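You operate a simulated robot arm through the tools that you are given. There is no shell and no other tool. Be economical: measure what you need, move in short steps, check, and stop when the job is done.

You run a simulated robot arm. Do the job below in one go: nothing can be reset, and whatever is moved stays where it is left.

## Task
Shrink the orange sleeved bottle tight with one blast on the half seat.
Fine: bar switch on, arms clear for the blast; switch off before the bottle goes back to its rest spot; touch no nozzle with a hand or a held thing. Set down upright: what you pick out.

It is judged by the outcome, as a careful person would: the job done as asked, and still so three seconds after it is handed in. It fails if anything else is knocked over, pushed out of place, dropped, spilled or broken.

## Robot
A 7-joint arm with a two-finger parallel gripper on a trunk, on a base that drives. Base frame: it is fixed to the floor where the robot stands at the start and does not move with it; the origin is under the middle of the robot, x ahead of it, y to its left, z up; the surface under the hand at the start is at about z = 93. Readings come in cm, degrees, newtons and seconds.
With the tool pointing down near the work surface it reaches from about 20 to 74 cm from the robot's upright axis, wherever it stands. Its first joint turns from -166.0 to 166.0 degrees. Places, roughly: bar switch [60, 0, 80]; half seat [20, 50, 90]. Payload 1.57 kg.
Tool frame: the origin (TCP) lies between the finger pads and is the grasp point; the fingertips stand 3 cm ahead of it; z points along the fingers, y is the line along which they close. Largest opening 11 cm; finger width 2.4, thickness 1.2; the body of the gripper, 4.8 by 11.2 cm, starts 7.8 cm behind the TCP.
Orientation is that of the tool frame in the base frame, as a unit quaternion [x, y, z, w]. With the fingers straight down and closing along the base's y, the tool's x points along the base's -x, its y along +y and its z along -z.

## Interface
- The arm moves only by the tool send_rows. Its argument "moves" is a list of rows, each a list of 7 numbers: the turn, a rotation vector about the tool's x, y, z in degrees, then the shift along the tool's x, y, z in cm, then the finger opening in cm, from 0 to 11. In form: [[rx, ry, rz, tx, ty, tz, gripper], ...]. A call has 1 to 20 rows; each row shifts and turns the commanded pose from where the row before left it, along the tool's axes as they then stand. A row lasts 0.2 s, in which the tool goes at most 5 cm and 8.6 degrees; a call with a longer step from one row to the next is refused whole, and so is a gripper value outside its range. Where a pose cannot be reached the arm comes as near as it can. A force on the tool above 90 N (or 10 N above the force at the start of the call, whichever is more), or a blocked arm, ends the call early, and 0.2 s more pass. The fingers move at their own pace (about 4.5 cm/s each) and stop on an object; they squeeze with about 21 N. The grip force told is the motor's: it shows also when the fingers shut on nothing. Time passes only in rows, and 0.2 s behind the last, so rows that do not move let the fingers close. It gives the time, the measured TCP pose, the force on the tool (base axes), the opening and the grip force at its end, in the units of the frame above (readings bear some noise), with the torque about the TCP (base axes, N m) and any sound that the robot's microphone picked up.
- Cameras (640 x 400 px; columns grow to the right, rows downward): "scene" is now at [1.23, 18.29, 158.35]; the picture's right is [0.34, -0.94, 0.00], its down [-0.70, -0.26, -0.67] and it looks along [0.63, 0.23, -0.74] (base axes); focal length 269 px, centre (320, 200). "wrist" rides on the gripper at [7, 1.6, -14.1] in the tool frame; the picture's right is [-0.23, 0.97, 0.00], its down [-0.86, -0.20, -0.48] and it looks along [-0.47, -0.11, 0.88] (tool axes); focal length 222 px, centre (320, 200). There is no depth. A picture from a camera that has moved, and an enlarged one, comes with that camera's place and axes in the base frame and with its lens.
- capture(camera): a new picture of that camera. No time passes.
- lift_body(by): slides the trunk up (or, below 0, down) by that many cm; the arm and the scene camera ride with it, the base frame stays. It gives what a move gives, with no picture.
- roll_base(legs): drives the robot by 1 to 6 legs, each [ahead, turn to the left] in cm and degrees, along the robot's own axes; the way and the turn of a leg run together, so that a leg with both is an arc; at most 150 cm and 180 degrees a leg. The arm and the cameras ride along, it lands a little off, and it stops where it bumps. It gives what a move gives.
- head_to(pan, tilt): turns the head with the scene camera to pan (to the left, within 155 degrees either way) and tilt (down, from -29 to 69), counted from straight ahead of the robot. It gives what a move gives.
- enlarge(camera, box): a new picture of the part [left, top, right, bottom] of that camera's present view, enlarged. No time passes.
- hand_in(): hands the job in; it is judged then, once.

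Go step by step. Nothing tells you exact positions but the pictures and the camera data: compare them with the known pose of the tool, close in by small moves and look again before you grip or let go. The budget is 120 turns and 98 pictures, counting those below and the enlarged ones. Unless the task says otherwise, let go and move clear before handing in, and close with one line.

The tools are called after "Emit:" as name(argument=value, ...) on one line, values as JSON. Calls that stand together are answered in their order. send_rows: Moves the arm, as the interface text tells. Its arguments: {"type":"object","properties":{"moves":{"type":"array","items":{"type":"array","items":{"type":"number"}}}},"required":["moves"]} The other tools are called the same way: lift_body (by) slides the trunk up or down; roll_base (legs) drives the base; head_to (pan, tilt) turns the head that bears the scene camera; capture (camera) takes a picture; enlarge (camera, box) takes an enlarged picture of a part of a camera's view; hand_in () hands the job in.

At the start:

```text
clock: 0.0
tcp_pos: [35.81, 21.24, 120.34]
orientation: [0.0, 1.0, 0.0, 0.0]
contact_force: [0.2, 0.7, 0.9]
wrist_torque: [0.0, 0.01, -0.02]
width: 10.98
grasp_force: 0.1
trunk travel left (down, up): [-52.5, 6.5]
robot x, y, heading: [-0.17, -0.07, -0.2]
head pan, tilt: [20.1, 47.9]
```

scene: 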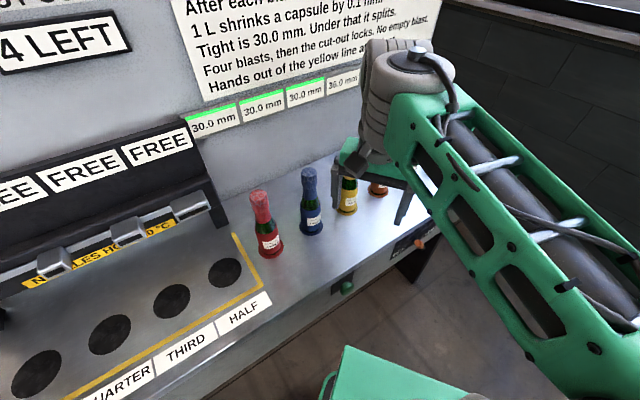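
wrist: 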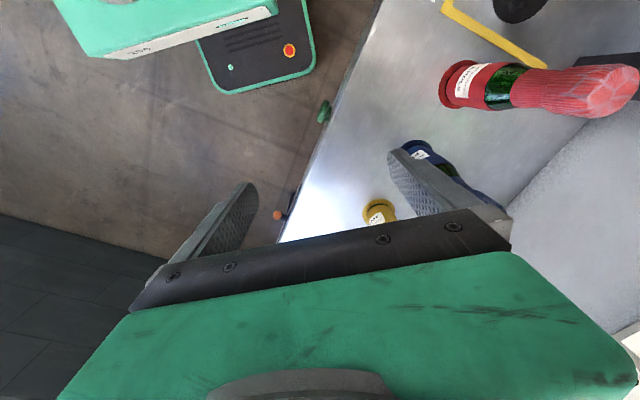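

I see a shrink bench with seats (quarter, third, half), four bottles and notices; I need to read the notices and find the switch first.

Emit:
head_to(pan=30, tilt=15)

Emit:
capture(camera="scene")

```text
clock: 1.0
tcp_pos: [35.74, 21.1, 120.29]
orientation: [0.0, 1.0, 0.0, 0.001]
contact_force: [0.4, 0.4, -0.4]
wrist_torque: [-0.01, -0.01, 0.01]
width: 11.01
grasp_force: 0.2
trunk travel left (down, up): [-52.5, 6.5]
robot x, y, heading: [-0.32, 0.06, -0.0]
head pan, tilt: [30.0, 15.0]
```

```text
95 pictures are left
camera scene: at [1.92, 20.25, 163.43], right [0.5, -0.87, 0.0], down [-0.22, -0.13, -0.97], along [0.84, 0.48, -0.26], focal length 269 px, centre (320, 200)
```

scene: 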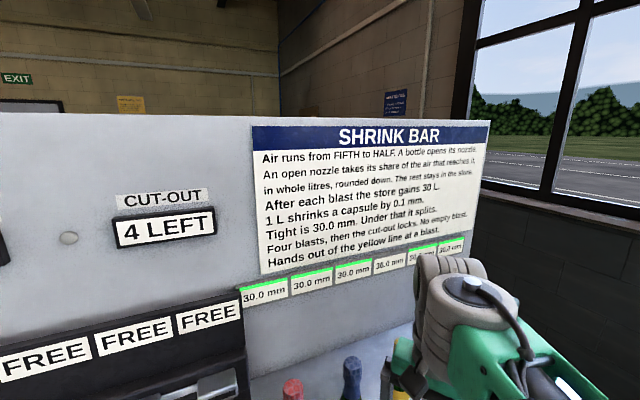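

The notice gives rules for sharing air. I need to read it all closely, plus the store gauge and each bottle's diameter.

Emit:
enlarge(camera="scene", box=[230, 110, 500, 310])

Emit:
head_to(pan=60, tilt=20)

Emit:
capture(camera="scene")

Emit:
head_to(pan=50, tilt=50)

Emit:
capture(camera="scene")

Emit:
head_to(pan=5, tilt=45)

Emit:
capture(camera="scene")

```text
2.00 times, centred on (365, 210) of scene
camera zoom: at [1.92, 20.25, 163.43], right [0.5, -0.87, 0.0], down [-0.22, -0.13, -0.97], along [0.84, 0.48, -0.26], focal length 538 px, centre (230, 180)
```

zoom: 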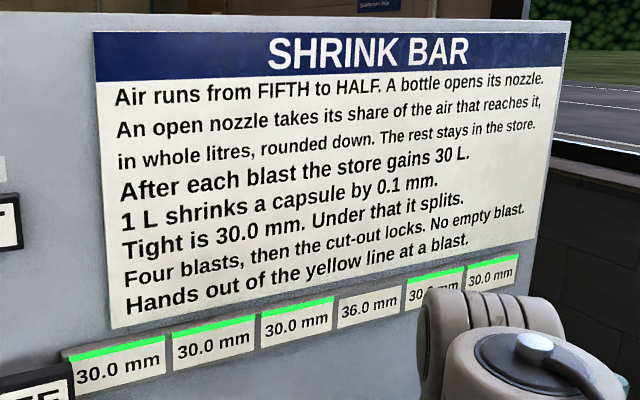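

```text
clock: 1.9
tcp_pos: [35.83, 21.19, 120.3]
orientation: [0.0, 1.0, 0.0, 0.0]
contact_force: [-0.2, -0.2, 0.3]
wrist_torque: [0.01, -0.01, -0.03]
width: 11.01
grasp_force: 0.0
trunk travel left (down, up): [-52.5, 6.5]
robot x, y, heading: [0.28, -0.02, 0.1]
head pan, tilt: [60.0, 20.0]
```

```text
93 pictures are left
camera scene: at [-1.51, 23.64, 162.63], right [0.87, -0.5, 0.0], down [-0.17, -0.3, -0.94], along [0.47, 0.81, -0.34], focal length 269 px, centre (320, 200)
```

scene: 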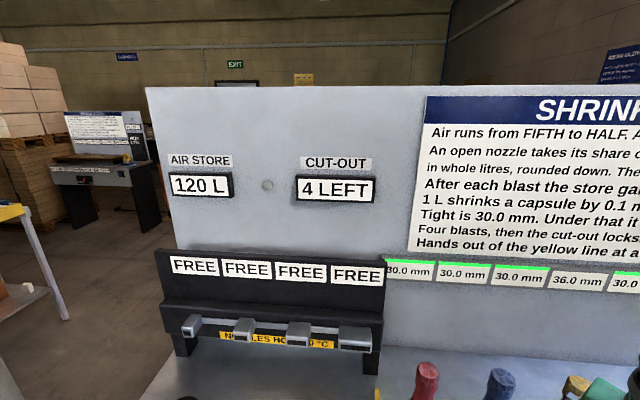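

```text
clock: 2.9
tcp_pos: [35.88, 21.28, 120.21]
orientation: [0.0, 1.0, 0.001, 0.0]
contact_force: [1.4, 0.5, -0.1]
wrist_torque: [0.0, -0.02, -0.03]
width: 11.0
grasp_force: 0.1
trunk travel left (down, up): [-52.5, 6.5]
robot x, y, heading: [0.01, 0.21, 0.2]
head pan, tilt: [50.0, 50.0]
```

```text
92 pictures are left
camera scene: at [-1.22, 21.48, 158.07], right [0.77, -0.64, 0.0], down [-0.49, -0.59, -0.64], along [0.41, 0.49, -0.77], focal length 269 px, centre (320, 200)
```

scene: 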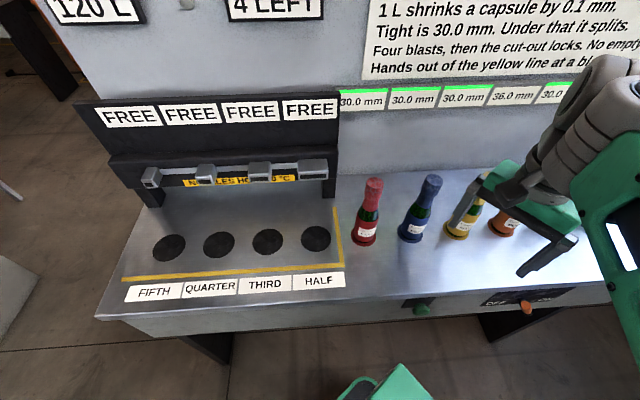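

```text
clock: 4.0
tcp_pos: [35.82, 21.13, 120.31]
orientation: [0.001, 1.0, 0.0, 0.0]
contact_force: [0.6, -0.5, -0.3]
wrist_torque: [-0.02, 0.02, -0.01]
width: 11.01
grasp_force: 0.1
trunk travel left (down, up): [-52.5, 6.5]
robot x, y, heading: [-0.03, 0.26, 0.1]
head pan, tilt: [5.0, 45.0]
```

```text
91 pictures are left
camera scene: at [1.93, 16.29, 158.76], right [0.09, -1.0, 0.0], down [-0.7, -0.06, -0.71], along [0.7, 0.06, -0.71], focal length 269 px, centre (320, 200)
```

scene: 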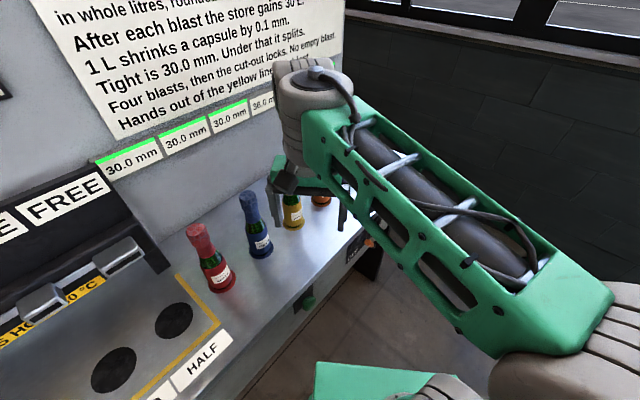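

Store is 120 L, and the gauge reading 36.0 mm is probably the orange bottle's, which fits 120/2 = 60 L = 6.0 mm. I'll swing the arm to the right to see the other bottles and the switch.

Emit:
send_rows(moves=[[0, 0, 0, 1, -4, 0, 11], [0, 0, 0, 1, -4, 0, 11], [0, 0, 0, 1, -4, 0, 11], [0, 0, 0, 1, -4, 0, 11], [0, 0, 0, 1, -4, 0, 11], [0, 0, 0, 1, -4, 0, 11], [0, 0, 0, 1, -4, 0, 11], [0, 0, 0, 1, -4, 0, 11], [0, 0, 0, 1, -4, 0, 11], [0, 0, 0, 1, -4, 0, 11]])

Emit:
head_to(pan=15, tilt=38)

Emit:
capture(camera="scene")

```text
clock: 6.2
tcp_pos: [25.69, -18.92, 120.25]
orientation: [-0.001, 1.0, 0.0, 0.0]
contact_force: [0.7, 0.5, -0.8]
wrist_torque: [-0.01, -0.01, 0.02]
width: 11.01
grasp_force: 0.0
trunk travel left (down, up): [-52.5, 6.5]
robot x, y, heading: [0.03, 0.16, 0.1]
head pan, tilt: [5.0, 45.0]
```

```text
clock: 6.9
tcp_pos: [25.72, -18.92, 120.18]
orientation: [0.0, 1.0, 0.001, 0.0]
contact_force: [-0.3, 0.3, 0.1]
wrist_torque: [-0.01, 0.01, 0.0]
width: 10.98
grasp_force: 0.1
trunk travel left (down, up): [-52.5, 6.5]
robot x, y, heading: [-0.22, -0.02, 0.2]
head pan, tilt: [15.0, 38.0]
```

```text
90 pictures are left
camera scene: at [2.16, 17.81, 159.78], right [0.26, -0.97, 0.0], down [-0.59, -0.16, -0.79], along [0.76, 0.2, -0.62], focal length 269 px, centre (320, 200)
```

scene: 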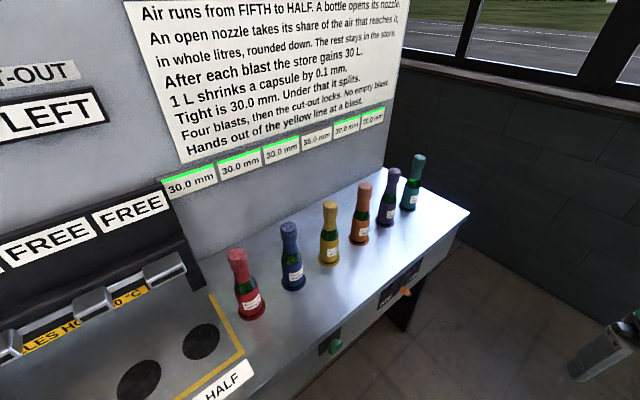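

Emit:
enlarge(camera="scene", box=[150, 95, 310, 195])

Emit:
enlarge(camera="scene", box=[290, 95, 450, 195])

Emit:
enlarge(camera="scene", box=[310, 160, 470, 260])

Emit:
enlarge(camera="scene", box=[300, 260, 460, 360])

```text
4.00 times, centred on (230, 145) of scene
camera zoom: at [2.16, 17.81, 159.78], right [0.26, -0.97, 0.0], down [-0.59, -0.16, -0.79], along [0.76, 0.2, -0.62], focal length 1075 px, centre (680, 420)
```

zoom: 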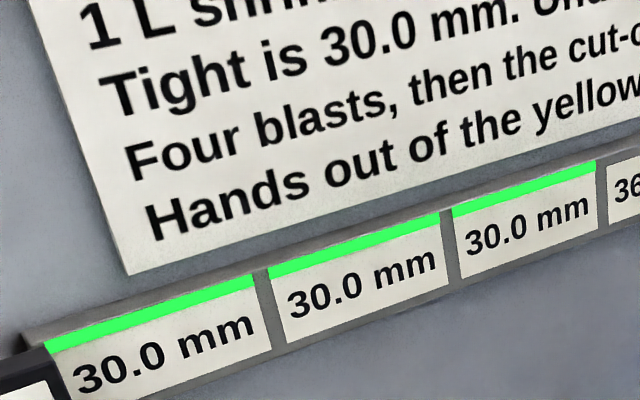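

```text
4.00 times, centred on (370, 145) of scene
camera zoom: at [2.16, 17.81, 159.78], right [0.26, -0.97, 0.0], down [-0.59, -0.16, -0.79], along [0.76, 0.2, -0.62], focal length 1075 px, centre (120, 420)
```

zoom: 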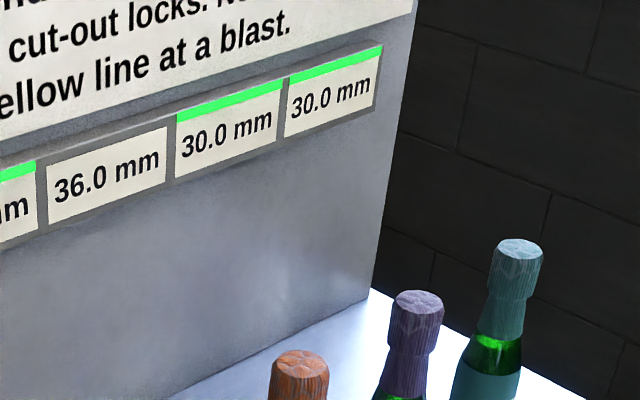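

```text
4.00 times, centred on (390, 210) of scene
camera zoom: at [2.16, 17.81, 159.78], right [0.26, -0.97, 0.0], down [-0.59, -0.16, -0.79], along [0.76, 0.2, -0.62], focal length 1075 px, centre (40, 160)
```

zoom: 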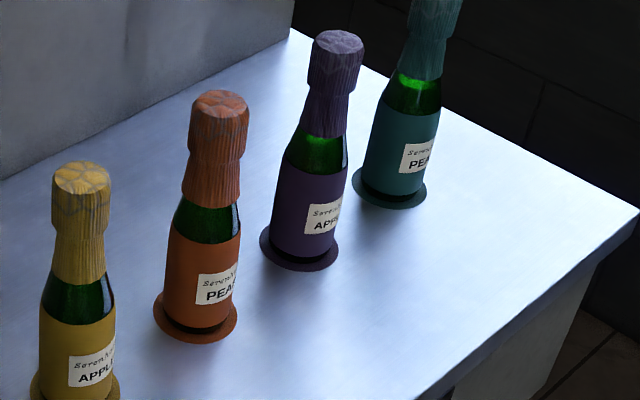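

```text
4.00 times, centred on (380, 310) of scene
camera zoom: at [2.16, 17.81, 159.78], right [0.26, -0.97, 0.0], down [-0.59, -0.16, -0.79], along [0.76, 0.2, -0.62], focal length 1075 px, centre (80, -240)
```

zoom: 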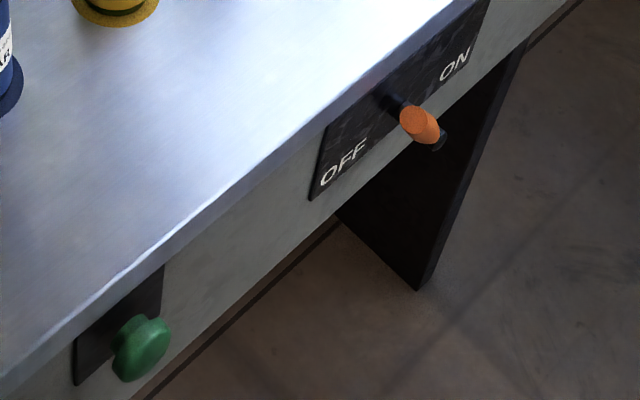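

Only the orange bottle is at 36.0 mm, needing 60 L, so orange alone on HALF takes half of 120 L. Now I inspect the switch lever and the green button up close.

Emit:
send_rows(moves=[[0, 0, 0, 0, 4, 0, 11], [0, 0, 0, 0, 4, 0, 11], [0, 0, 0, 0, 4, 0, 11]])

Emit:
capture(camera="wrist")

Emit:
head_to(pan=0, tilt=55)

Emit:
capture(camera="scene")

```text
clock: 7.7
tcp_pos: [25.7, -6.82, 120.31]
orientation: [0.001, 1.0, 0.0, 0.001]
contact_force: [0.0, -1.0, -1.0]
wrist_torque: [0.02, -0.01, -0.01]
width: 10.98
grasp_force: 0.0
trunk travel left (down, up): [-52.5, 6.5]
robot x, y, heading: [0.1, -0.12, 0.1]
head pan, tilt: [15.0, 38.0]
```

```text
85 pictures are left
camera wrist: at [18.69, -5.1, 134.56], right [0.23, 0.97, 0.0], down [0.85, -0.2, 0.48], along [0.47, -0.11, -0.88], focal length 222 px, centre (320, 200)
```

wrist: 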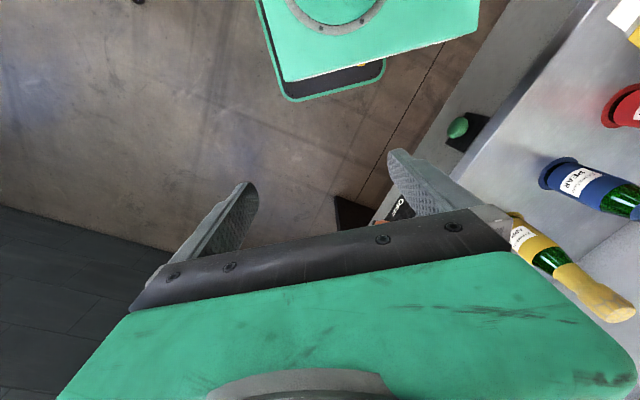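

```text
clock: 8.5
tcp_pos: [25.82, -6.75, 120.36]
orientation: [-0.001, 1.0, 0.0, 0.0]
contact_force: [0.5, 0.1, -0.6]
wrist_torque: [0.04, 0.03, -0.01]
width: 10.97
grasp_force: 0.0
trunk travel left (down, up): [-52.5, 6.5]
robot x, y, heading: [-0.2, 0.07, 0.2]
head pan, tilt: [0.0, 55.0]
```

```text
84 pictures are left
camera scene: at [1.04, 15.58, 157.42], right [0.0, -1.0, 0.0], down [-0.82, 0.0, -0.57], along [0.57, 0.0, -0.82], focal length 269 px, centre (320, 200)
```

scene: 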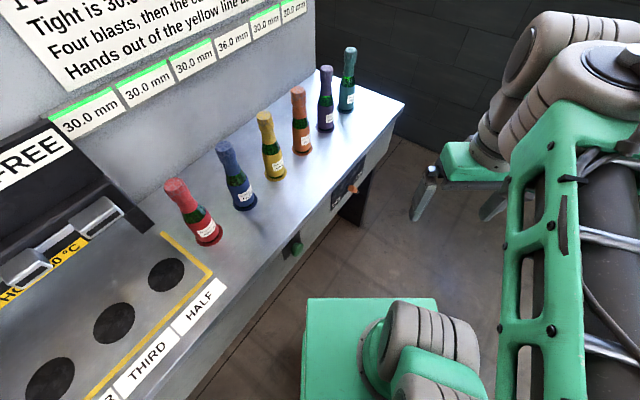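

Emit:
enlarge(camera="scene", box=[270, 145, 400, 265])

```text
3.33 times, centred on (335, 205) of scene
camera zoom: at [1.04, 15.58, 157.42], right [0.0, -1.0, 0.0], down [-0.82, 0.0, -0.57], along [0.57, 0.0, -0.82], focal length 896 px, centre (270, 183)
```

zoom: 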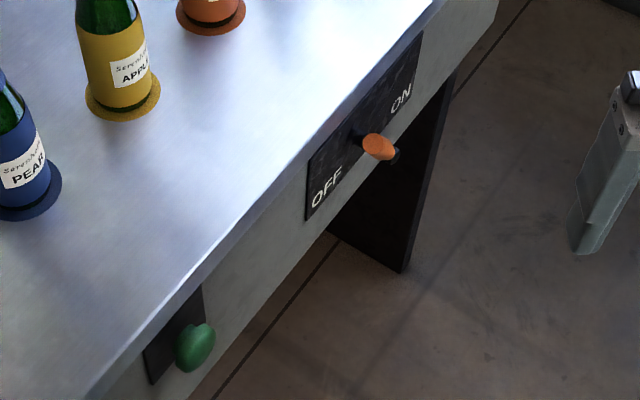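

I'll lower the trunk to look at the front panel nearly head-on.

Emit:
lift_body(by=-35)

Emit:
head_to(pan=5, tilt=32)

Emit:
capture(camera="scene")

```text
clock: 10.2
tcp_pos: [17.6, -4.02, 94.39]
orientation: [0.003, 0.977, 0.07, -0.203]
contact_force: [0.0, 0.3, 0.1]
wrist_torque: [0.04, -0.04, -0.02]
width: 11.01
grasp_force: 0.1
trunk travel left (down, up): [-39.0, 20.0]
robot x, y, heading: [0.31, 0.25, -0.3]
head pan, tilt: [0.0, 55.0]
stopped: the arm was blocked; the commanded pose is now the measured one
```

```text
clock: 11.1
tcp_pos: [17.7, -4.17, 94.25]
orientation: [0.002, 0.977, 0.07, -0.204]
contact_force: [-1.0, 0.3, 0.1]
wrist_torque: [-0.02, 0.01, -0.01]
width: 11.01
grasp_force: 0.1
trunk travel left (down, up): [-39.0, 20.0]
robot x, y, heading: [0.05, -0.29, 0.0]
head pan, tilt: [5.0, 32.0]
```

```text
82 pictures are left
camera scene: at [2.75, 16.35, 147.25], right [0.09, -1.0, 0.0], down [-0.53, -0.05, -0.85], along [0.84, 0.07, -0.53], focal length 269 px, centre (320, 200)
```

scene: 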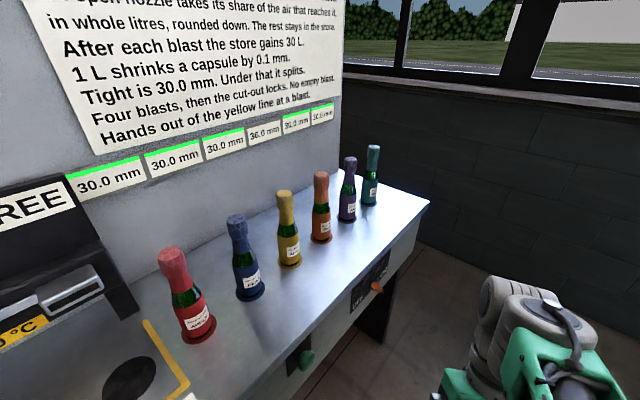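

Emit:
enlarge(camera="scene", box=[280, 240, 420, 380])

Emit:
lift_body(by=13.5)

```text
2.86 times, centred on (350, 310) of scene
camera zoom: at [2.75, 16.35, 147.25], right [0.09, -1.0, 0.0], down [-0.53, -0.05, -0.85], along [0.84, 0.07, -0.53], focal length 768 px, centre (234, -114)
```

zoom: 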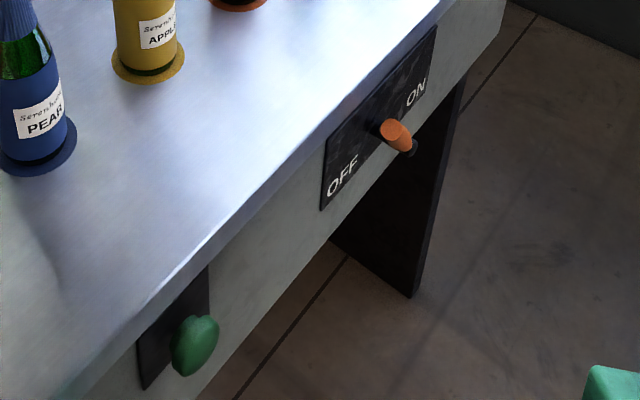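

```text
clock: 12.7
tcp_pos: [17.82, -4.09, 108.04]
orientation: [0.001, 0.978, 0.068, -0.197]
contact_force: [-0.1, 0.6, -0.4]
wrist_torque: [0.0, 0.01, 0.02]
width: 10.99
grasp_force: 0.1
trunk travel left (down, up): [-52.5, 6.5]
robot x, y, heading: [0.5, -0.26, 0.0]
head pan, tilt: [5.0, 32.0]
```

The lever state is still unclear, so I'll view it from the wrist. I restore the tool to straight down, move away from the body, then yaw to square up with the bench (which runs at about -35°).

Emit:
send_rows(moves=[[2.62, -7.6, 0, 0, 0, 0, 11], [2.62, -7.6, 0, 0, 0, 0, 11], [2.62, -7.6, 0, 0, 0, 0, 11], [0, 0, 0, -3.4, 0.8, -2.4, 11], [0, 0, 0, -3.4, 0.8, -2.4, 11], [0, 0, 0, -3.4, 0.8, -2.4, 11], [0, 0, 0, -3.4, 0.8, -2.4, 11], [0, 0, 0, -3.4, 0.8, -2.4, 11], [0, 0, -7.8, 0, 0, 0, 11], [0, 0, -7.8, 0, 0, 0, 11], [0, 0, -7.8, 0, 0, 0, 11], [0, 0, -7.8, 0, 0, 0, 0], [0, 0, -7.8, 0, 0, 0, 0], [0, 0, -7.8, 0, 0, 0, 0], [0, 0, -7.8, 0, 0, 0, 0]])

Emit:
capture(camera="wrist")

```text
clock: 13.4
tcp_pos: [16.27, -3.72, 104.67]
orientation: [0.006, 0.985, 0.056, -0.162]
contact_force: [0.7, -0.6, 0.6]
wrist_torque: [0.06, 0.01, -0.01]
width: 10.97
grasp_force: 0.1
trunk travel left (down, up): [-52.5, 6.5]
robot x, y, heading: [-0.09, -0.27, 0.1]
head pan, tilt: [5.0, 32.0]
stopped in row 3: the arm was blocked; the commanded pose is now the measured one
```

```text
80 pictures are left
camera wrist: at [14.2, -3.65, 120.46], right [0.24, 0.97, 0.03], down [0.96, -0.25, 0.15], along [0.16, -0.01, -0.99], focal length 222 px, centre (320, 200)
```

wrist: 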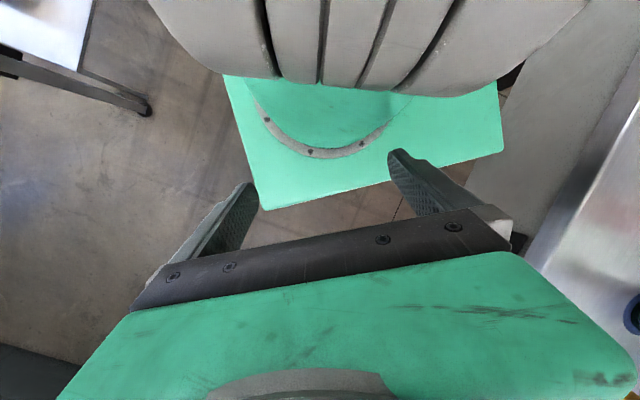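

Emit:
send_rows(moves=[[0, 0, 0, -1.9, 0.93, -3.2, 11], [0, 0, 0, -1.9, 0.93, -3.2, 11], [0, 0, 0, -1.9, 0.93, -3.2, 11], [0, 0, 0, -1.9, 0.93, -3.2, 11], [0, 0, 0, -1.9, 0.93, -3.2, 11], [0, 0, 0, -1.9, 0.93, -3.2, 11], [2.1, -6.2, -0.2, 0, 0, 0, 11], [2.1, -6.2, -0.2, 0, 0, 0, 11], [2.1, -6.2, -0.2, 0, 0, 0, 11], [0, 0, -7.8, 0, 0, 0, 11], [0, 0, -7.8, 0, 0, 0, 11], [0, 0, -7.8, 0, 0, 0, 11], [0, 0, -7.8, 0, 0, 0, 0], [0, 0, -7.8, 0, 0, 0, 0], [0, 0, -7.8, 0, 0, 0, 0], [0, 0, -7.8, 0, 0, 0, 0]])

Emit:
capture(camera="wrist")

```text
clock: 16.8
tcp_pos: [33.06, 0.54, 116.54]
orientation: [-0.458, 0.889, 0.018, -0.016]
contact_force: [-0.4, 0.0, -0.5]
wrist_torque: [0.04, -0.01, 0.0]
width: 2.18
grasp_force: 0.8
out of reach, approached as far as the arm can: row 4, 5, 6, 8
trunk travel left (down, up): [-52.5, 6.5]
robot x, y, heading: [0.25, -0.12, 0.3]
head pan, tilt: [5.0, 32.0]
```

```text
79 pictures are left
camera wrist: at [28.19, -4.37, 130.92], right [-0.66, 0.75, 0.04], down [0.68, 0.57, 0.46], along [0.32, 0.33, -0.89], focal length 222 px, centre (320, 200)
```

wrist: 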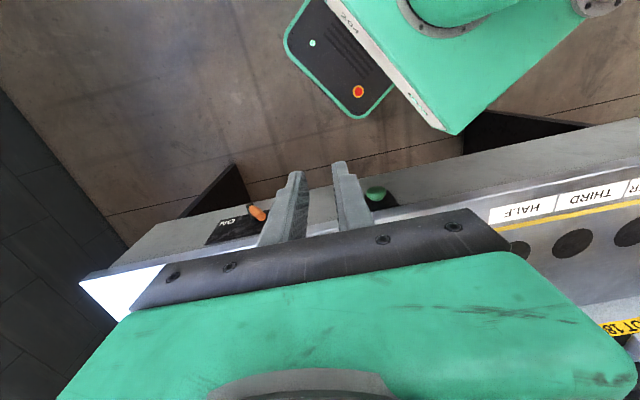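

Emit:
enlarge(camera="wrist", box=[190, 170, 290, 250])

```text
5.00 times, centred on (240, 210) of wrist
camera zoom: at [28.19, -4.37, 130.92], right [-0.66, 0.75, 0.04], down [0.68, 0.57, 0.46], along [0.32, 0.33, -0.89], focal length 1111 px, centre (720, 150)
```

zoom: 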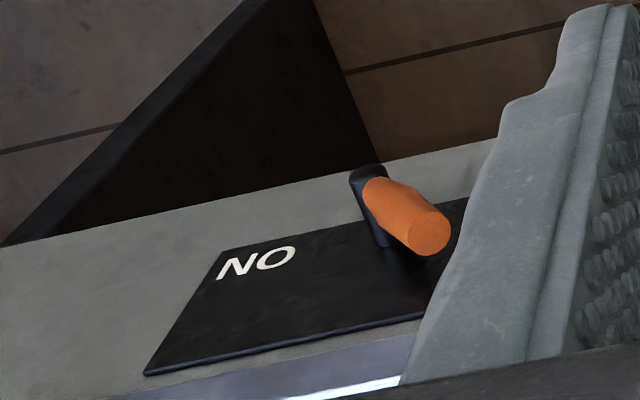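

The lever points up toward OFF, so the switch is off now; the green knob at about (35, 22, 83) looks like the blast button. Next I pre-position in front of the orange bottle at about (67, 21) with the tool tilted forward.

Emit:
send_rows(moves=[[2.7, 0, 0, -3.6, -2.6, 0.75, 11], [0, 0, 0, -3.6, -2.6, 0.75, 11], [0, 0, 0, -3.6, -2.6, 0.75, 11], [0, 0, 0, -3.6, -2.6, 0.75, 11], [0, 0, 0, -3.6, -2.6, 0.75, 11], [0, 0, 0, -3.6, -2.6, 0.75, 11], [0, -7.4, 0, 0, 0, 0, 11], [0, -7.4, 0, 0, 0, 0, 11], [0, -7.4, 0, 0, 0, 0, 11], [0, -7.4, 0, 0, 0, 0, 11], [0, -7.4, 0, 0, 0, 0, 11], [0, -7.4, 0, 0, 0, 0, 11], [0, -7.4, 0, 0, 0, 0, 11]])

Emit:
capture(camera="wrist")

Emit:
capture(camera="scene")

```text
clock: 19.6
tcp_pos: [58.19, 9.21, 111.78]
orientation: [-0.414, 0.801, 0.198, 0.385]
contact_force: [0.4, -0.2, 0.2]
wrist_torque: [0.0, 0.04, 0.02]
width: 10.99
grasp_force: 0.0
trunk travel left (down, up): [-52.5, 6.5]
robot x, y, heading: [0.4, 0.47, 0.0]
head pan, tilt: [5.0, 32.0]
```

```text
77 pictures are left
camera wrist: at [47.87, -2.46, 115.23], right [-0.71, 0.68, 0.18], down [0.26, 0.02, 0.97], along [0.65, 0.73, -0.19], focal length 222 px, centre (320, 200)
```

wrist: 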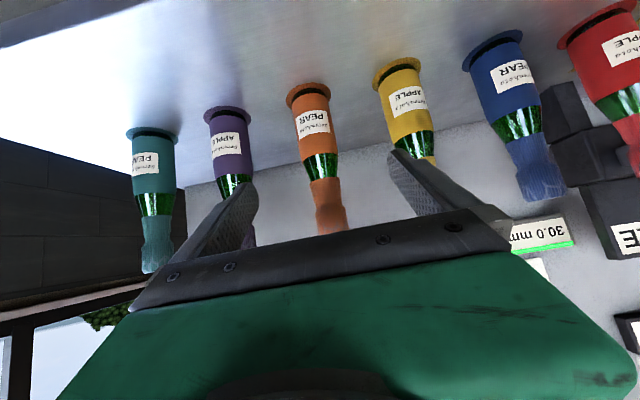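

```text
76 pictures are left
camera scene: at [2.77, 16.34, 160.66], right [0.09, -1.0, 0.0], down [-0.53, -0.05, -0.85], along [0.84, 0.07, -0.53], focal length 269 px, centre (320, 200)
```

scene: 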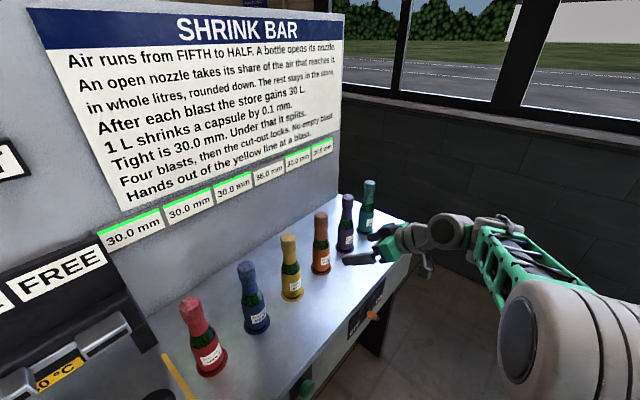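

The orange bottle sits at about (66.6, 20.5) and the gripper is lined up with it. I go down and part way forward, then check.

Emit:
send_rows(moves=[[0, 0, 0, 3.5, 0, 2.73, 11], [0, 0, 0, 3.5, 0, 2.73, 11], [0, 0, 0, 3.5, 0, 2.73, 11], [0, 0, 0, -1.85, 0, 2.36, 11], [0, 0, 0, -1.85, 0, 2.36, 11]])

Emit:
capture(camera="wrist")

Emit:
enlarge(camera="scene", box=[260, 170, 420, 330])

```text
clock: 20.8
tcp_pos: [61.65, 14.24, 98.12]
orientation: [-0.413, 0.802, 0.198, 0.383]
contact_force: [0.3, 0.0, -0.1]
wrist_torque: [-0.04, -0.03, 0.02]
width: 11.0
grasp_force: 0.0
trunk travel left (down, up): [-52.5, 6.5]
robot x, y, heading: [-0.25, -0.08, -0.0]
head pan, tilt: [5.0, 32.0]
```

```text
75 pictures are left
camera wrist: at [51.29, 2.6, 101.67], right [-0.71, 0.68, 0.18], down [0.26, 0.02, 0.97], along [0.65, 0.73, -0.19], focal length 222 px, centre (320, 200)
```

wrist: 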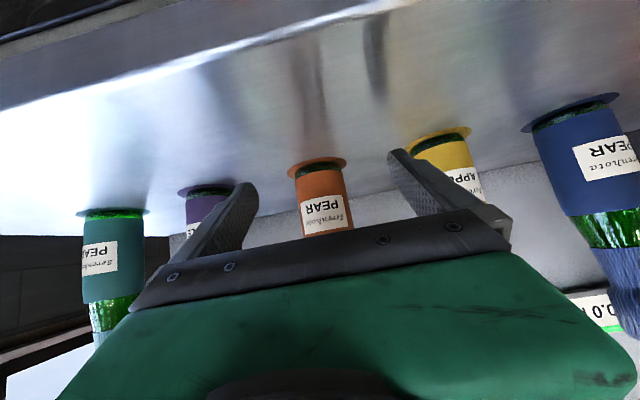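

```text
2.50 times, centred on (340, 250) of scene
camera zoom: at [2.78, 16.39, 160.65], right [0.09, -1.0, 0.0], down [-0.53, -0.05, -0.85], along [0.84, 0.07, -0.53], focal length 672 px, centre (270, 75)
```

zoom: 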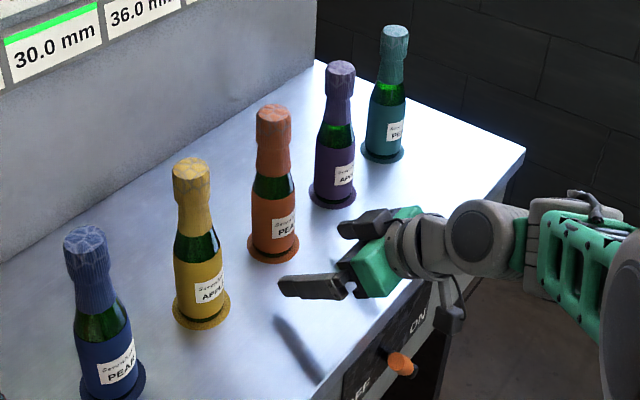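

Lateral alignment is good, so I advance 7 cm more and look before closing.

Emit:
send_rows(moves=[[0, 0, 0, -1.44, 0, 1.84, 11], [0, 0, 0, -1.44, 0, 1.84, 11], [0, 0, 0, -1.44, 0, 1.84, 11]])

Emit:
capture(camera="wrist")

Emit:
enlarge(camera="scene", box=[260, 170, 420, 330])

```text
clock: 21.6
tcp_pos: [65.69, 19.61, 98.11]
orientation: [-0.413, 0.802, 0.198, 0.383]
contact_force: [-0.3, 1.0, 0.2]
wrist_torque: [-0.01, 0.0, -0.05]
width: 11.02
grasp_force: 0.3
trunk travel left (down, up): [-52.5, 6.5]
robot x, y, heading: [0.35, 0.14, 0.0]
head pan, tilt: [5.0, 32.0]
```

```text
73 pictures are left
camera wrist: at [55.35, 8.01, 101.7], right [-0.71, 0.68, 0.18], down [0.26, 0.02, 0.97], along [0.65, 0.73, -0.19], focal length 222 px, centre (320, 200)
```

wrist: 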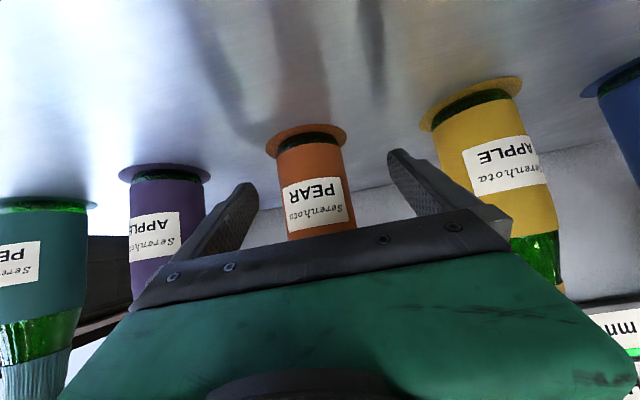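

```text
2.50 times, centred on (340, 250) of scene
camera zoom: at [2.78, 16.36, 160.65], right [0.09, -1.0, 0.0], down [-0.53, -0.05, -0.85], along [0.84, 0.07, -0.53], focal length 672 px, centre (270, 75)
```

zoom: 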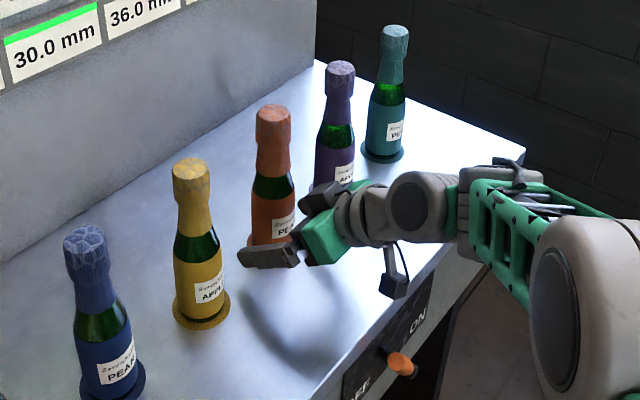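

Emit:
send_rows(moves=[[0, 0, 0, -0.74, -0.3, 0.95, 11], [0, 0, 0, 0, 0, 0, 0], [0, 0, 0, 0, 0, 0, 0], [0, 0, 0, 0, 0, 0, 0], [0, 0, 0, 0, 0, 0, 0], [0, 0, 0, 0, 0, 0, 0]])

Emit:
capture(camera="wrist")

```text
clock: 23.0
tcp_pos: [66.67, 20.36, 98.13]
orientation: [-0.414, 0.802, 0.198, 0.382]
contact_force: [0.5, -0.9, -0.5]
wrist_torque: [0.16, 0.16, 0.07]
width: 5.53
grasp_force: 21.2
trunk travel left (down, up): [-52.5, 6.5]
robot x, y, heading: [0.06, 0.1, -0.0]
head pan, tilt: [5.0, 32.0]
```

```text
71 pictures are left
camera wrist: at [56.24, 8.86, 101.64], right [-0.71, 0.68, 0.18], down [0.26, 0.02, 0.97], along [0.65, 0.73, -0.19], focal length 222 px, centre (320, 200)
```

wrist: 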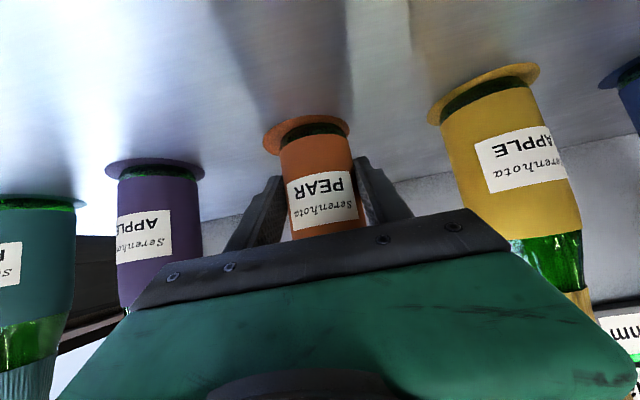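

Gripped (5.5 cm wide body); the rest position is TCP (66.7, 20.4, 98.1). Now I lift a little, draw back toward the front and look at the half seat and the nozzles.

Emit:
send_rows(moves=[[0, 0, 0, -1.58, 0, -1.23, 0], [0, 0, 0, -1.58, 0, -1.23, 0], [0, 0, 0, -1.58, 0, -1.23, 0], [0, 0, 0, 2, 0, -2.56, 0], [0, 0, 0, 2, 0, -2.56, 0], [0, 0, 0, 2, 0, -2.56, 0], [0, 0, 0, 2, 0, -2.56, 0]])

Emit:
head_to(pan=50, tilt=45)

Emit:
capture(camera="scene")

Emit:
enlarge(camera="scene", box=[200, 110, 400, 310])

```text
clock: 24.6
tcp_pos: [58.99, 9.91, 104.48]
orientation: [-0.413, 0.802, 0.198, 0.383]
contact_force: [0.4, -1.0, -5.4]
wrist_torque: [0.06, 0.38, -0.08]
width: 5.47
grasp_force: 21.2
trunk travel left (down, up): [-52.5, 6.5]
robot x, y, heading: [0.01, -0.06, -0.1]
head pan, tilt: [5.0, 32.0]
```

```text
clock: 25.8
tcp_pos: [59.09, 9.94, 104.44]
orientation: [-0.413, 0.802, 0.197, 0.383]
contact_force: [-0.8, 0.7, -4.2]
wrist_torque: [-0.07, 0.04, -0.02]
width: 5.48
grasp_force: 21.3
trunk travel left (down, up): [-52.5, 6.5]
robot x, y, heading: [0.42, -0.28, -0.2]
head pan, tilt: [50.0, 45.0]
```

```text
70 pictures are left
camera scene: at [-0.88, 21.81, 158.71], right [0.77, -0.64, 0.0], down [-0.46, -0.54, -0.71], along [0.45, 0.54, -0.71], focal length 269 px, centre (320, 200)
```

scene: 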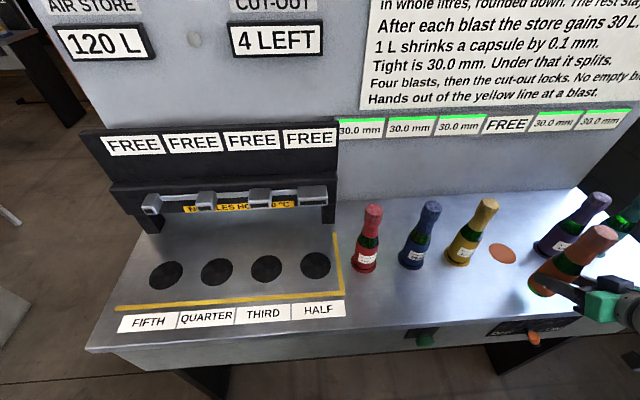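

```text
2.00 times, centred on (300, 210) of scene
camera zoom: at [-0.88, 21.81, 158.71], right [0.77, -0.64, 0.0], down [-0.46, -0.54, -0.71], along [0.45, 0.54, -0.71], focal length 538 px, centre (360, 180)
```

zoom: 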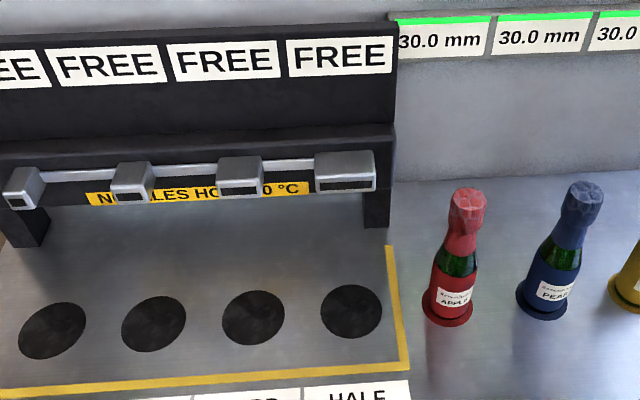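

The half seat lies in the same row as the bottles, about 53.7 cm to the left of the orange pad. I lift clear of the bottle tops and travel along the bench, staying in front of the row.

Emit:
send_rows(moves=[[0, 0, 0, -3.32, 0, -1.6, 0], [0, 0, 0, -3.32, 0, -1.6, 0], [0, 0, 0, -3.32, 0, -1.6, 0], [0, 0, 0, -3.32, 0, -1.6, 0], [0, 0, 0, -3.32, 0, -1.6, 0], [0, 0, 0, 0, 4.13, 0, 0], [0, 0, 0, 0, 4.13, 0, 0], [0, 0, 0, 0, 4.13, 0, 0], [0, 0, 0, 0, 4.13, 0, 0], [0, 0, 0, 0, 4.13, 0, 0], [0, 0, 0, 0, 4.13, 0, 0], [0, 0, 0, 0, 4.13, 0, 0], [0, 0, 0, 0, 4.13, 0, 0]])

Emit:
capture(camera="scene")

```text
clock: 28.6
tcp_pos: [34.48, 32.33, 122.3]
orientation: [-0.413, 0.802, 0.198, 0.384]
contact_force: [-1.0, -0.2, -4.4]
wrist_torque: [-0.03, 0.03, -0.01]
width: 5.53
grasp_force: 21.1
trunk travel left (down, up): [-52.5, 6.5]
robot x, y, heading: [-0.01, -0.09, -0.0]
head pan, tilt: [50.0, 45.0]
```

```text
68 pictures are left
camera scene: at [-0.92, 21.82, 158.71], right [0.77, -0.64, 0.0], down [-0.45, -0.54, -0.71], along [0.45, 0.54, -0.71], focal length 269 px, centre (320, 200)
```

scene: 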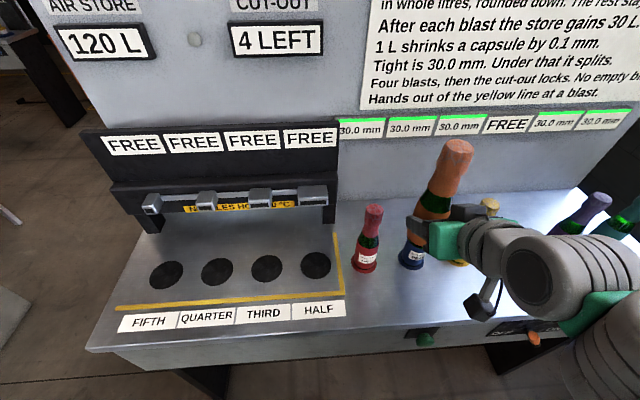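

Emit:
send_rows(moves=[[0, 0, 0, 0, 4.13, 0, 0], [0, 0, 0, 0, 4.13, 0, 0], [0, 0, 0, 0, 4.13, 0, 0], [0, 0, 0, 0, 4.13, 0, 0], [0, 0, 0, 0, 4.13, 0, 0]])

Emit:
capture(camera="scene")

Emit:
capture(camera="wrist")

```text
clock: 29.8
tcp_pos: [17.49, 44.54, 121.98]
orientation: [-0.414, 0.802, 0.198, 0.384]
contact_force: [-0.2, -0.2, -4.8]
wrist_torque: [-0.08, 0.05, 0.01]
width: 5.53
grasp_force: 20.4
trunk travel left (down, up): [-52.5, 6.5]
robot x, y, heading: [0.06, -0.28, 0.3]
head pan, tilt: [50.0, 45.0]
```

```text
67 pictures are left
camera scene: at [-0.96, 21.91, 158.69], right [0.77, -0.64, 0.0], down [-0.45, -0.54, -0.71], along [0.45, 0.54, -0.71], focal length 269 px, centre (320, 200)
```

scene: 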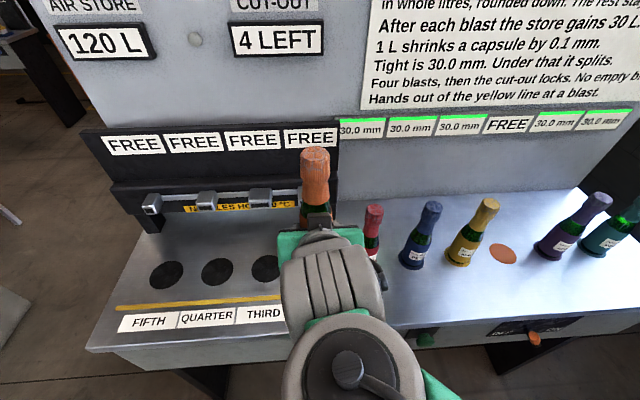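

```text
66 pictures are left
camera wrist: at [7.2, 32.91, 125.63], right [-0.71, 0.68, 0.18], down [0.26, 0.02, 0.97], along [0.66, 0.73, -0.19], focal length 222 px, centre (320, 200)
```

wrist: 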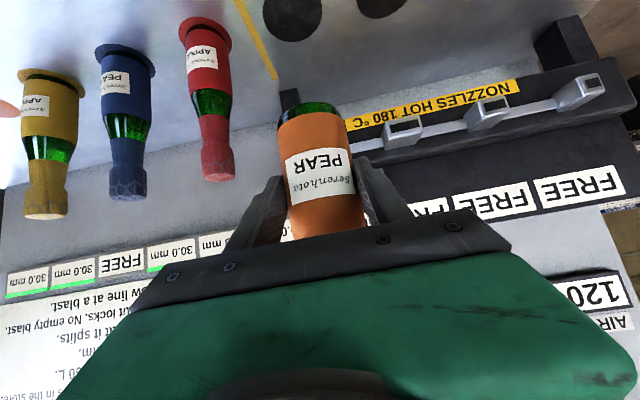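

Reached; nozzle tips sit about 7 cm behind the seat at z≈112, so there is room. I descend in front of the seat and then check alignment.

Emit:
send_rows(moves=[[0, 0, 0, 3, -0.1, 2.34, 0], [0, 0, 0, 3, -0.1, 2.34, 0], [0, 0, 0, 3, -0.1, 2.34, 0], [0, 0, 0, 3, -0.1, 2.34, 0], [0, 0, 0, 3, -0.07, 2.34, 0]])

Emit:
capture(camera="wrist")

Emit:
capture(camera="scene")

```text
clock: 31.0
tcp_pos: [18.08, 43.86, 103.3]
orientation: [-0.412, 0.802, 0.197, 0.384]
contact_force: [-0.7, -0.3, -4.6]
wrist_torque: [-0.09, 0.04, -0.01]
width: 5.5
grasp_force: 21.0
trunk travel left (down, up): [-52.5, 6.5]
robot x, y, heading: [0.23, -0.28, 0.0]
head pan, tilt: [50.0, 45.0]
```

```text
65 pictures are left
camera wrist: at [7.81, 32.28, 106.91], right [-0.71, 0.68, 0.18], down [0.26, 0.02, 0.97], along [0.65, 0.73, -0.19], focal length 222 px, centre (320, 200)
```

wrist: 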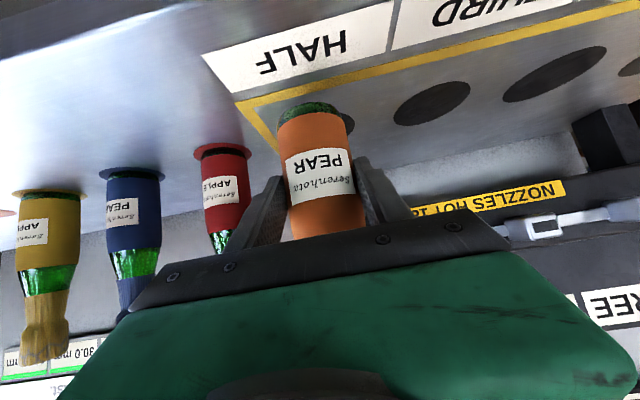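

```text
64 pictures are left
camera scene: at [-0.92, 21.87, 158.7], right [0.77, -0.64, 0.0], down [-0.45, -0.54, -0.71], along [0.45, 0.54, -0.71], focal length 269 px, centre (320, 200)
```

scene: 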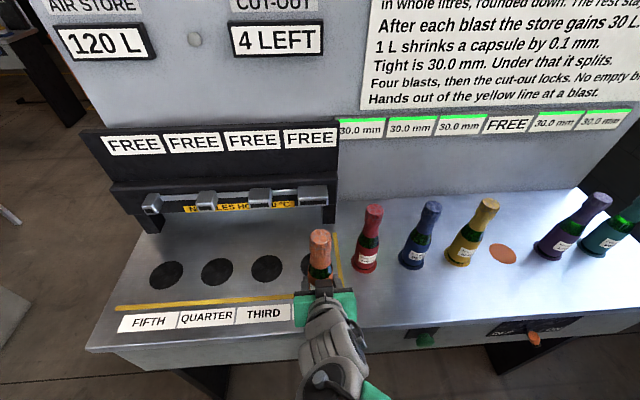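

Emit:
send_rows(moves=[[0, 0, 0, -1.46, 0.12, 1.87, 0], [0, 0, 0, -1.46, 0.13, 1.87, 0], [0, 0, 0, -1.46, 0.12, 1.87, 0], [0, 0, 0, -1.46, 0.13, 1.87, 0]])

Emit:
capture(camera="wrist")

Emit:
enlarge(camera="scene", box=[240, 160, 400, 320])

```text
clock: 32.0
tcp_pos: [23.22, 51.87, 103.27]
orientation: [-0.414, 0.802, 0.197, 0.382]
contact_force: [0.3, 0.1, -4.7]
wrist_torque: [-0.12, 0.05, 0.03]
width: 5.54
grasp_force: 21.1
trunk travel left (down, up): [-52.5, 6.5]
robot x, y, heading: [0.2, 0.05, 0.0]
head pan, tilt: [50.0, 45.0]
```

```text
63 pictures are left
camera wrist: at [12.96, 40.35, 106.9], right [-0.71, 0.68, 0.18], down [0.26, 0.02, 0.97], along [0.65, 0.73, -0.19], focal length 222 px, centre (320, 200)
```

wrist: 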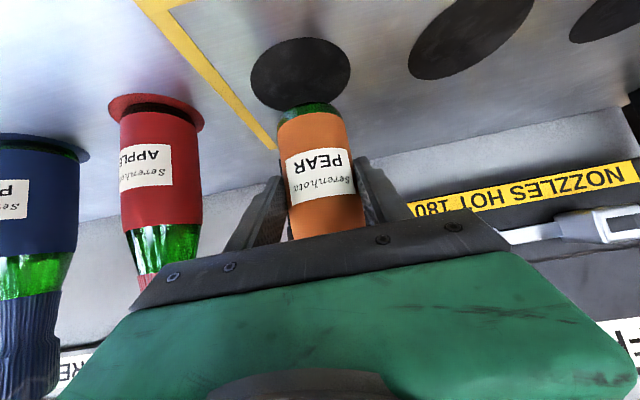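

```text
2.50 times, centred on (320, 240) of scene
camera zoom: at [-0.91, 21.89, 158.69], right [0.77, -0.64, 0.0], down [-0.45, -0.54, -0.71], along [0.45, 0.54, -0.71], focal length 672 px, centre (320, 100)
```

zoom: 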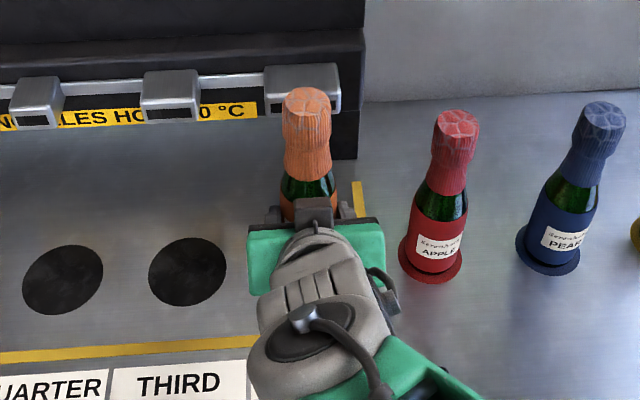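

Emit:
send_rows(moves=[[0, 0, 0, 1.1, -0.15, 1.0, 0], [0, 0, 0, 1.2, -0.15, 1.0, 0], [0, 0, 0, 1.2, 0, 0.95, 0]])

Emit:
capture(camera="wrist")

```text
clock: 32.8
tcp_pos: [23.51, 51.95, 99.09]
orientation: [-0.411, 0.801, 0.2, 0.386]
contact_force: [3.4, 0.3, 14.4]
wrist_torque: [0.19, -0.39, 0.09]
width: 5.46
grasp_force: 21.3
trunk travel left (down, up): [-52.5, 6.5]
robot x, y, heading: [0.29, -0.27, -0.2]
head pan, tilt: [50.0, 45.0]
```

```text
61 pictures are left
camera wrist: at [13.15, 40.38, 102.51], right [-0.71, 0.68, 0.18], down [0.26, 0.01, 0.97], along [0.66, 0.73, -0.18], focal length 222 px, centre (320, 200)
```

wrist: 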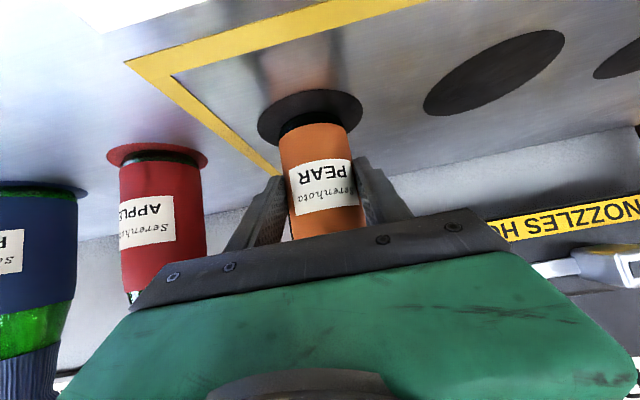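

The bottle is on the seat, centred. I ease the pressure and release it.

Emit:
send_rows(moves=[[0, 0, 0, -0.2, 0, -0.16, 0], [0, 0, 0, 0, 0, 0, 0]])

```text
clock: 33.4
tcp_pos: [23.36, 51.91, 99.01]
orientation: [-0.413, 0.802, 0.199, 0.384]
contact_force: [1.6, 3.6, 8.4]
wrist_torque: [0.55, -0.42, 0.05]
width: 5.46
grasp_force: 20.9
trunk travel left (down, up): [-52.5, 6.5]
robot x, y, heading: [-0.08, -0.14, 0.1]
head pan, tilt: [50.0, 45.0]
```

Emit:
send_rows(moves=[[0, 0, 0, -0.26, 0, -0.2, 0], [0, 0, 0, 0, 0, 0, 0]])

Emit:
capture(camera="wrist")

```text
clock: 34.0
tcp_pos: [23.41, 51.74, 98.95]
orientation: [-0.415, 0.802, 0.197, 0.381]
contact_force: [-0.6, 0.6, -2.5]
wrist_torque: [0.0, 0.02, 0.03]
width: 5.43
grasp_force: 21.0
trunk travel left (down, up): [-52.5, 6.5]
robot x, y, heading: [0.32, -0.24, 0.0]
head pan, tilt: [50.0, 45.0]
```

```text
60 pictures are left
camera wrist: at [13.06, 40.21, 102.64], right [-0.71, 0.68, 0.17], down [0.26, 0.02, 0.97], along [0.65, 0.73, -0.19], focal length 222 px, centre (320, 200)
```

wrist: 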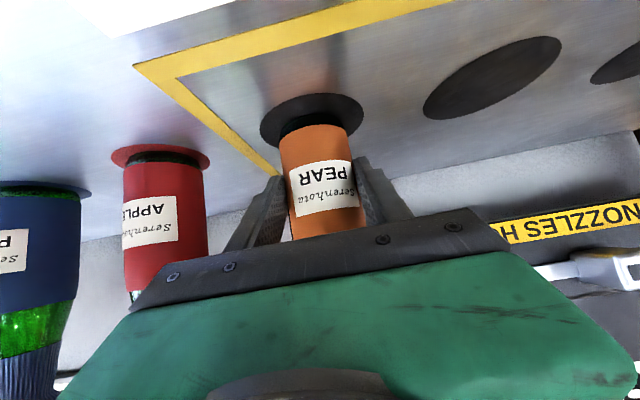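

Emit:
send_rows(moves=[[0, 0, 0, 0, 0, 0, 9], [0, 0, 0, 0, 0, 0, 10], [0, 0, 0, 0, 0, 0, 10], [0, 0, 0, 0, 0, 0, 10], [0, 0, 0, 1.0, 0, -1.28, 10], [0, 0, 0, 1.85, 0, -2.36, 10], [0, 0, 0, 1.85, 0, -2.36, 10], [0, 0, 0, 1.85, 0, -2.36, 10]])

Emit:
capture(camera="scene")

Emit:
capture(camera="wrist")

```text
clock: 35.8
tcp_pos: [17.23, 42.89, 99.2]
orientation: [-0.413, 0.802, 0.198, 0.383]
contact_force: [0.5, 0.5, -0.6]
wrist_torque: [-0.02, 0.02, 0.0]
width: 10.04
grasp_force: 0.2
trunk travel left (down, up): [-52.5, 6.5]
robot x, y, heading: [0.01, 0.03, 0.3]
head pan, tilt: [50.0, 45.0]
```

```text
59 pictures are left
camera scene: at [-0.94, 21.79, 158.71], right [0.77, -0.64, 0.0], down [-0.45, -0.54, -0.71], along [0.45, 0.54, -0.71], focal length 269 px, centre (320, 200)
```

scene: 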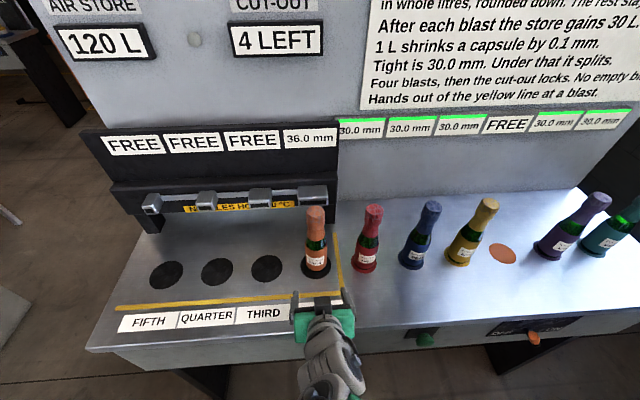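

```text
58 pictures are left
camera wrist: at [6.84, 31.35, 102.63], right [-0.71, 0.68, 0.18], down [0.26, 0.02, 0.97], along [0.65, 0.73, -0.19], focal length 222 px, centre (320, 200)
```

wrist: 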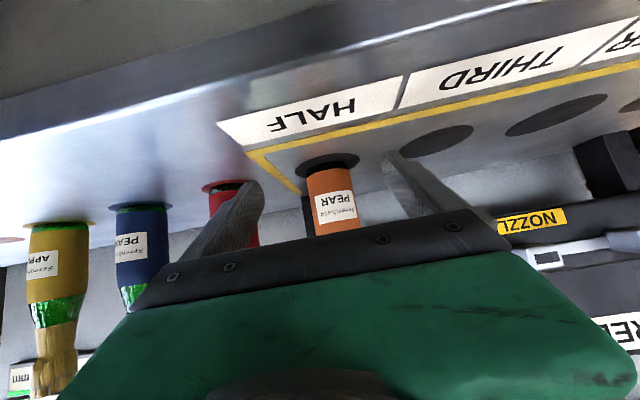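

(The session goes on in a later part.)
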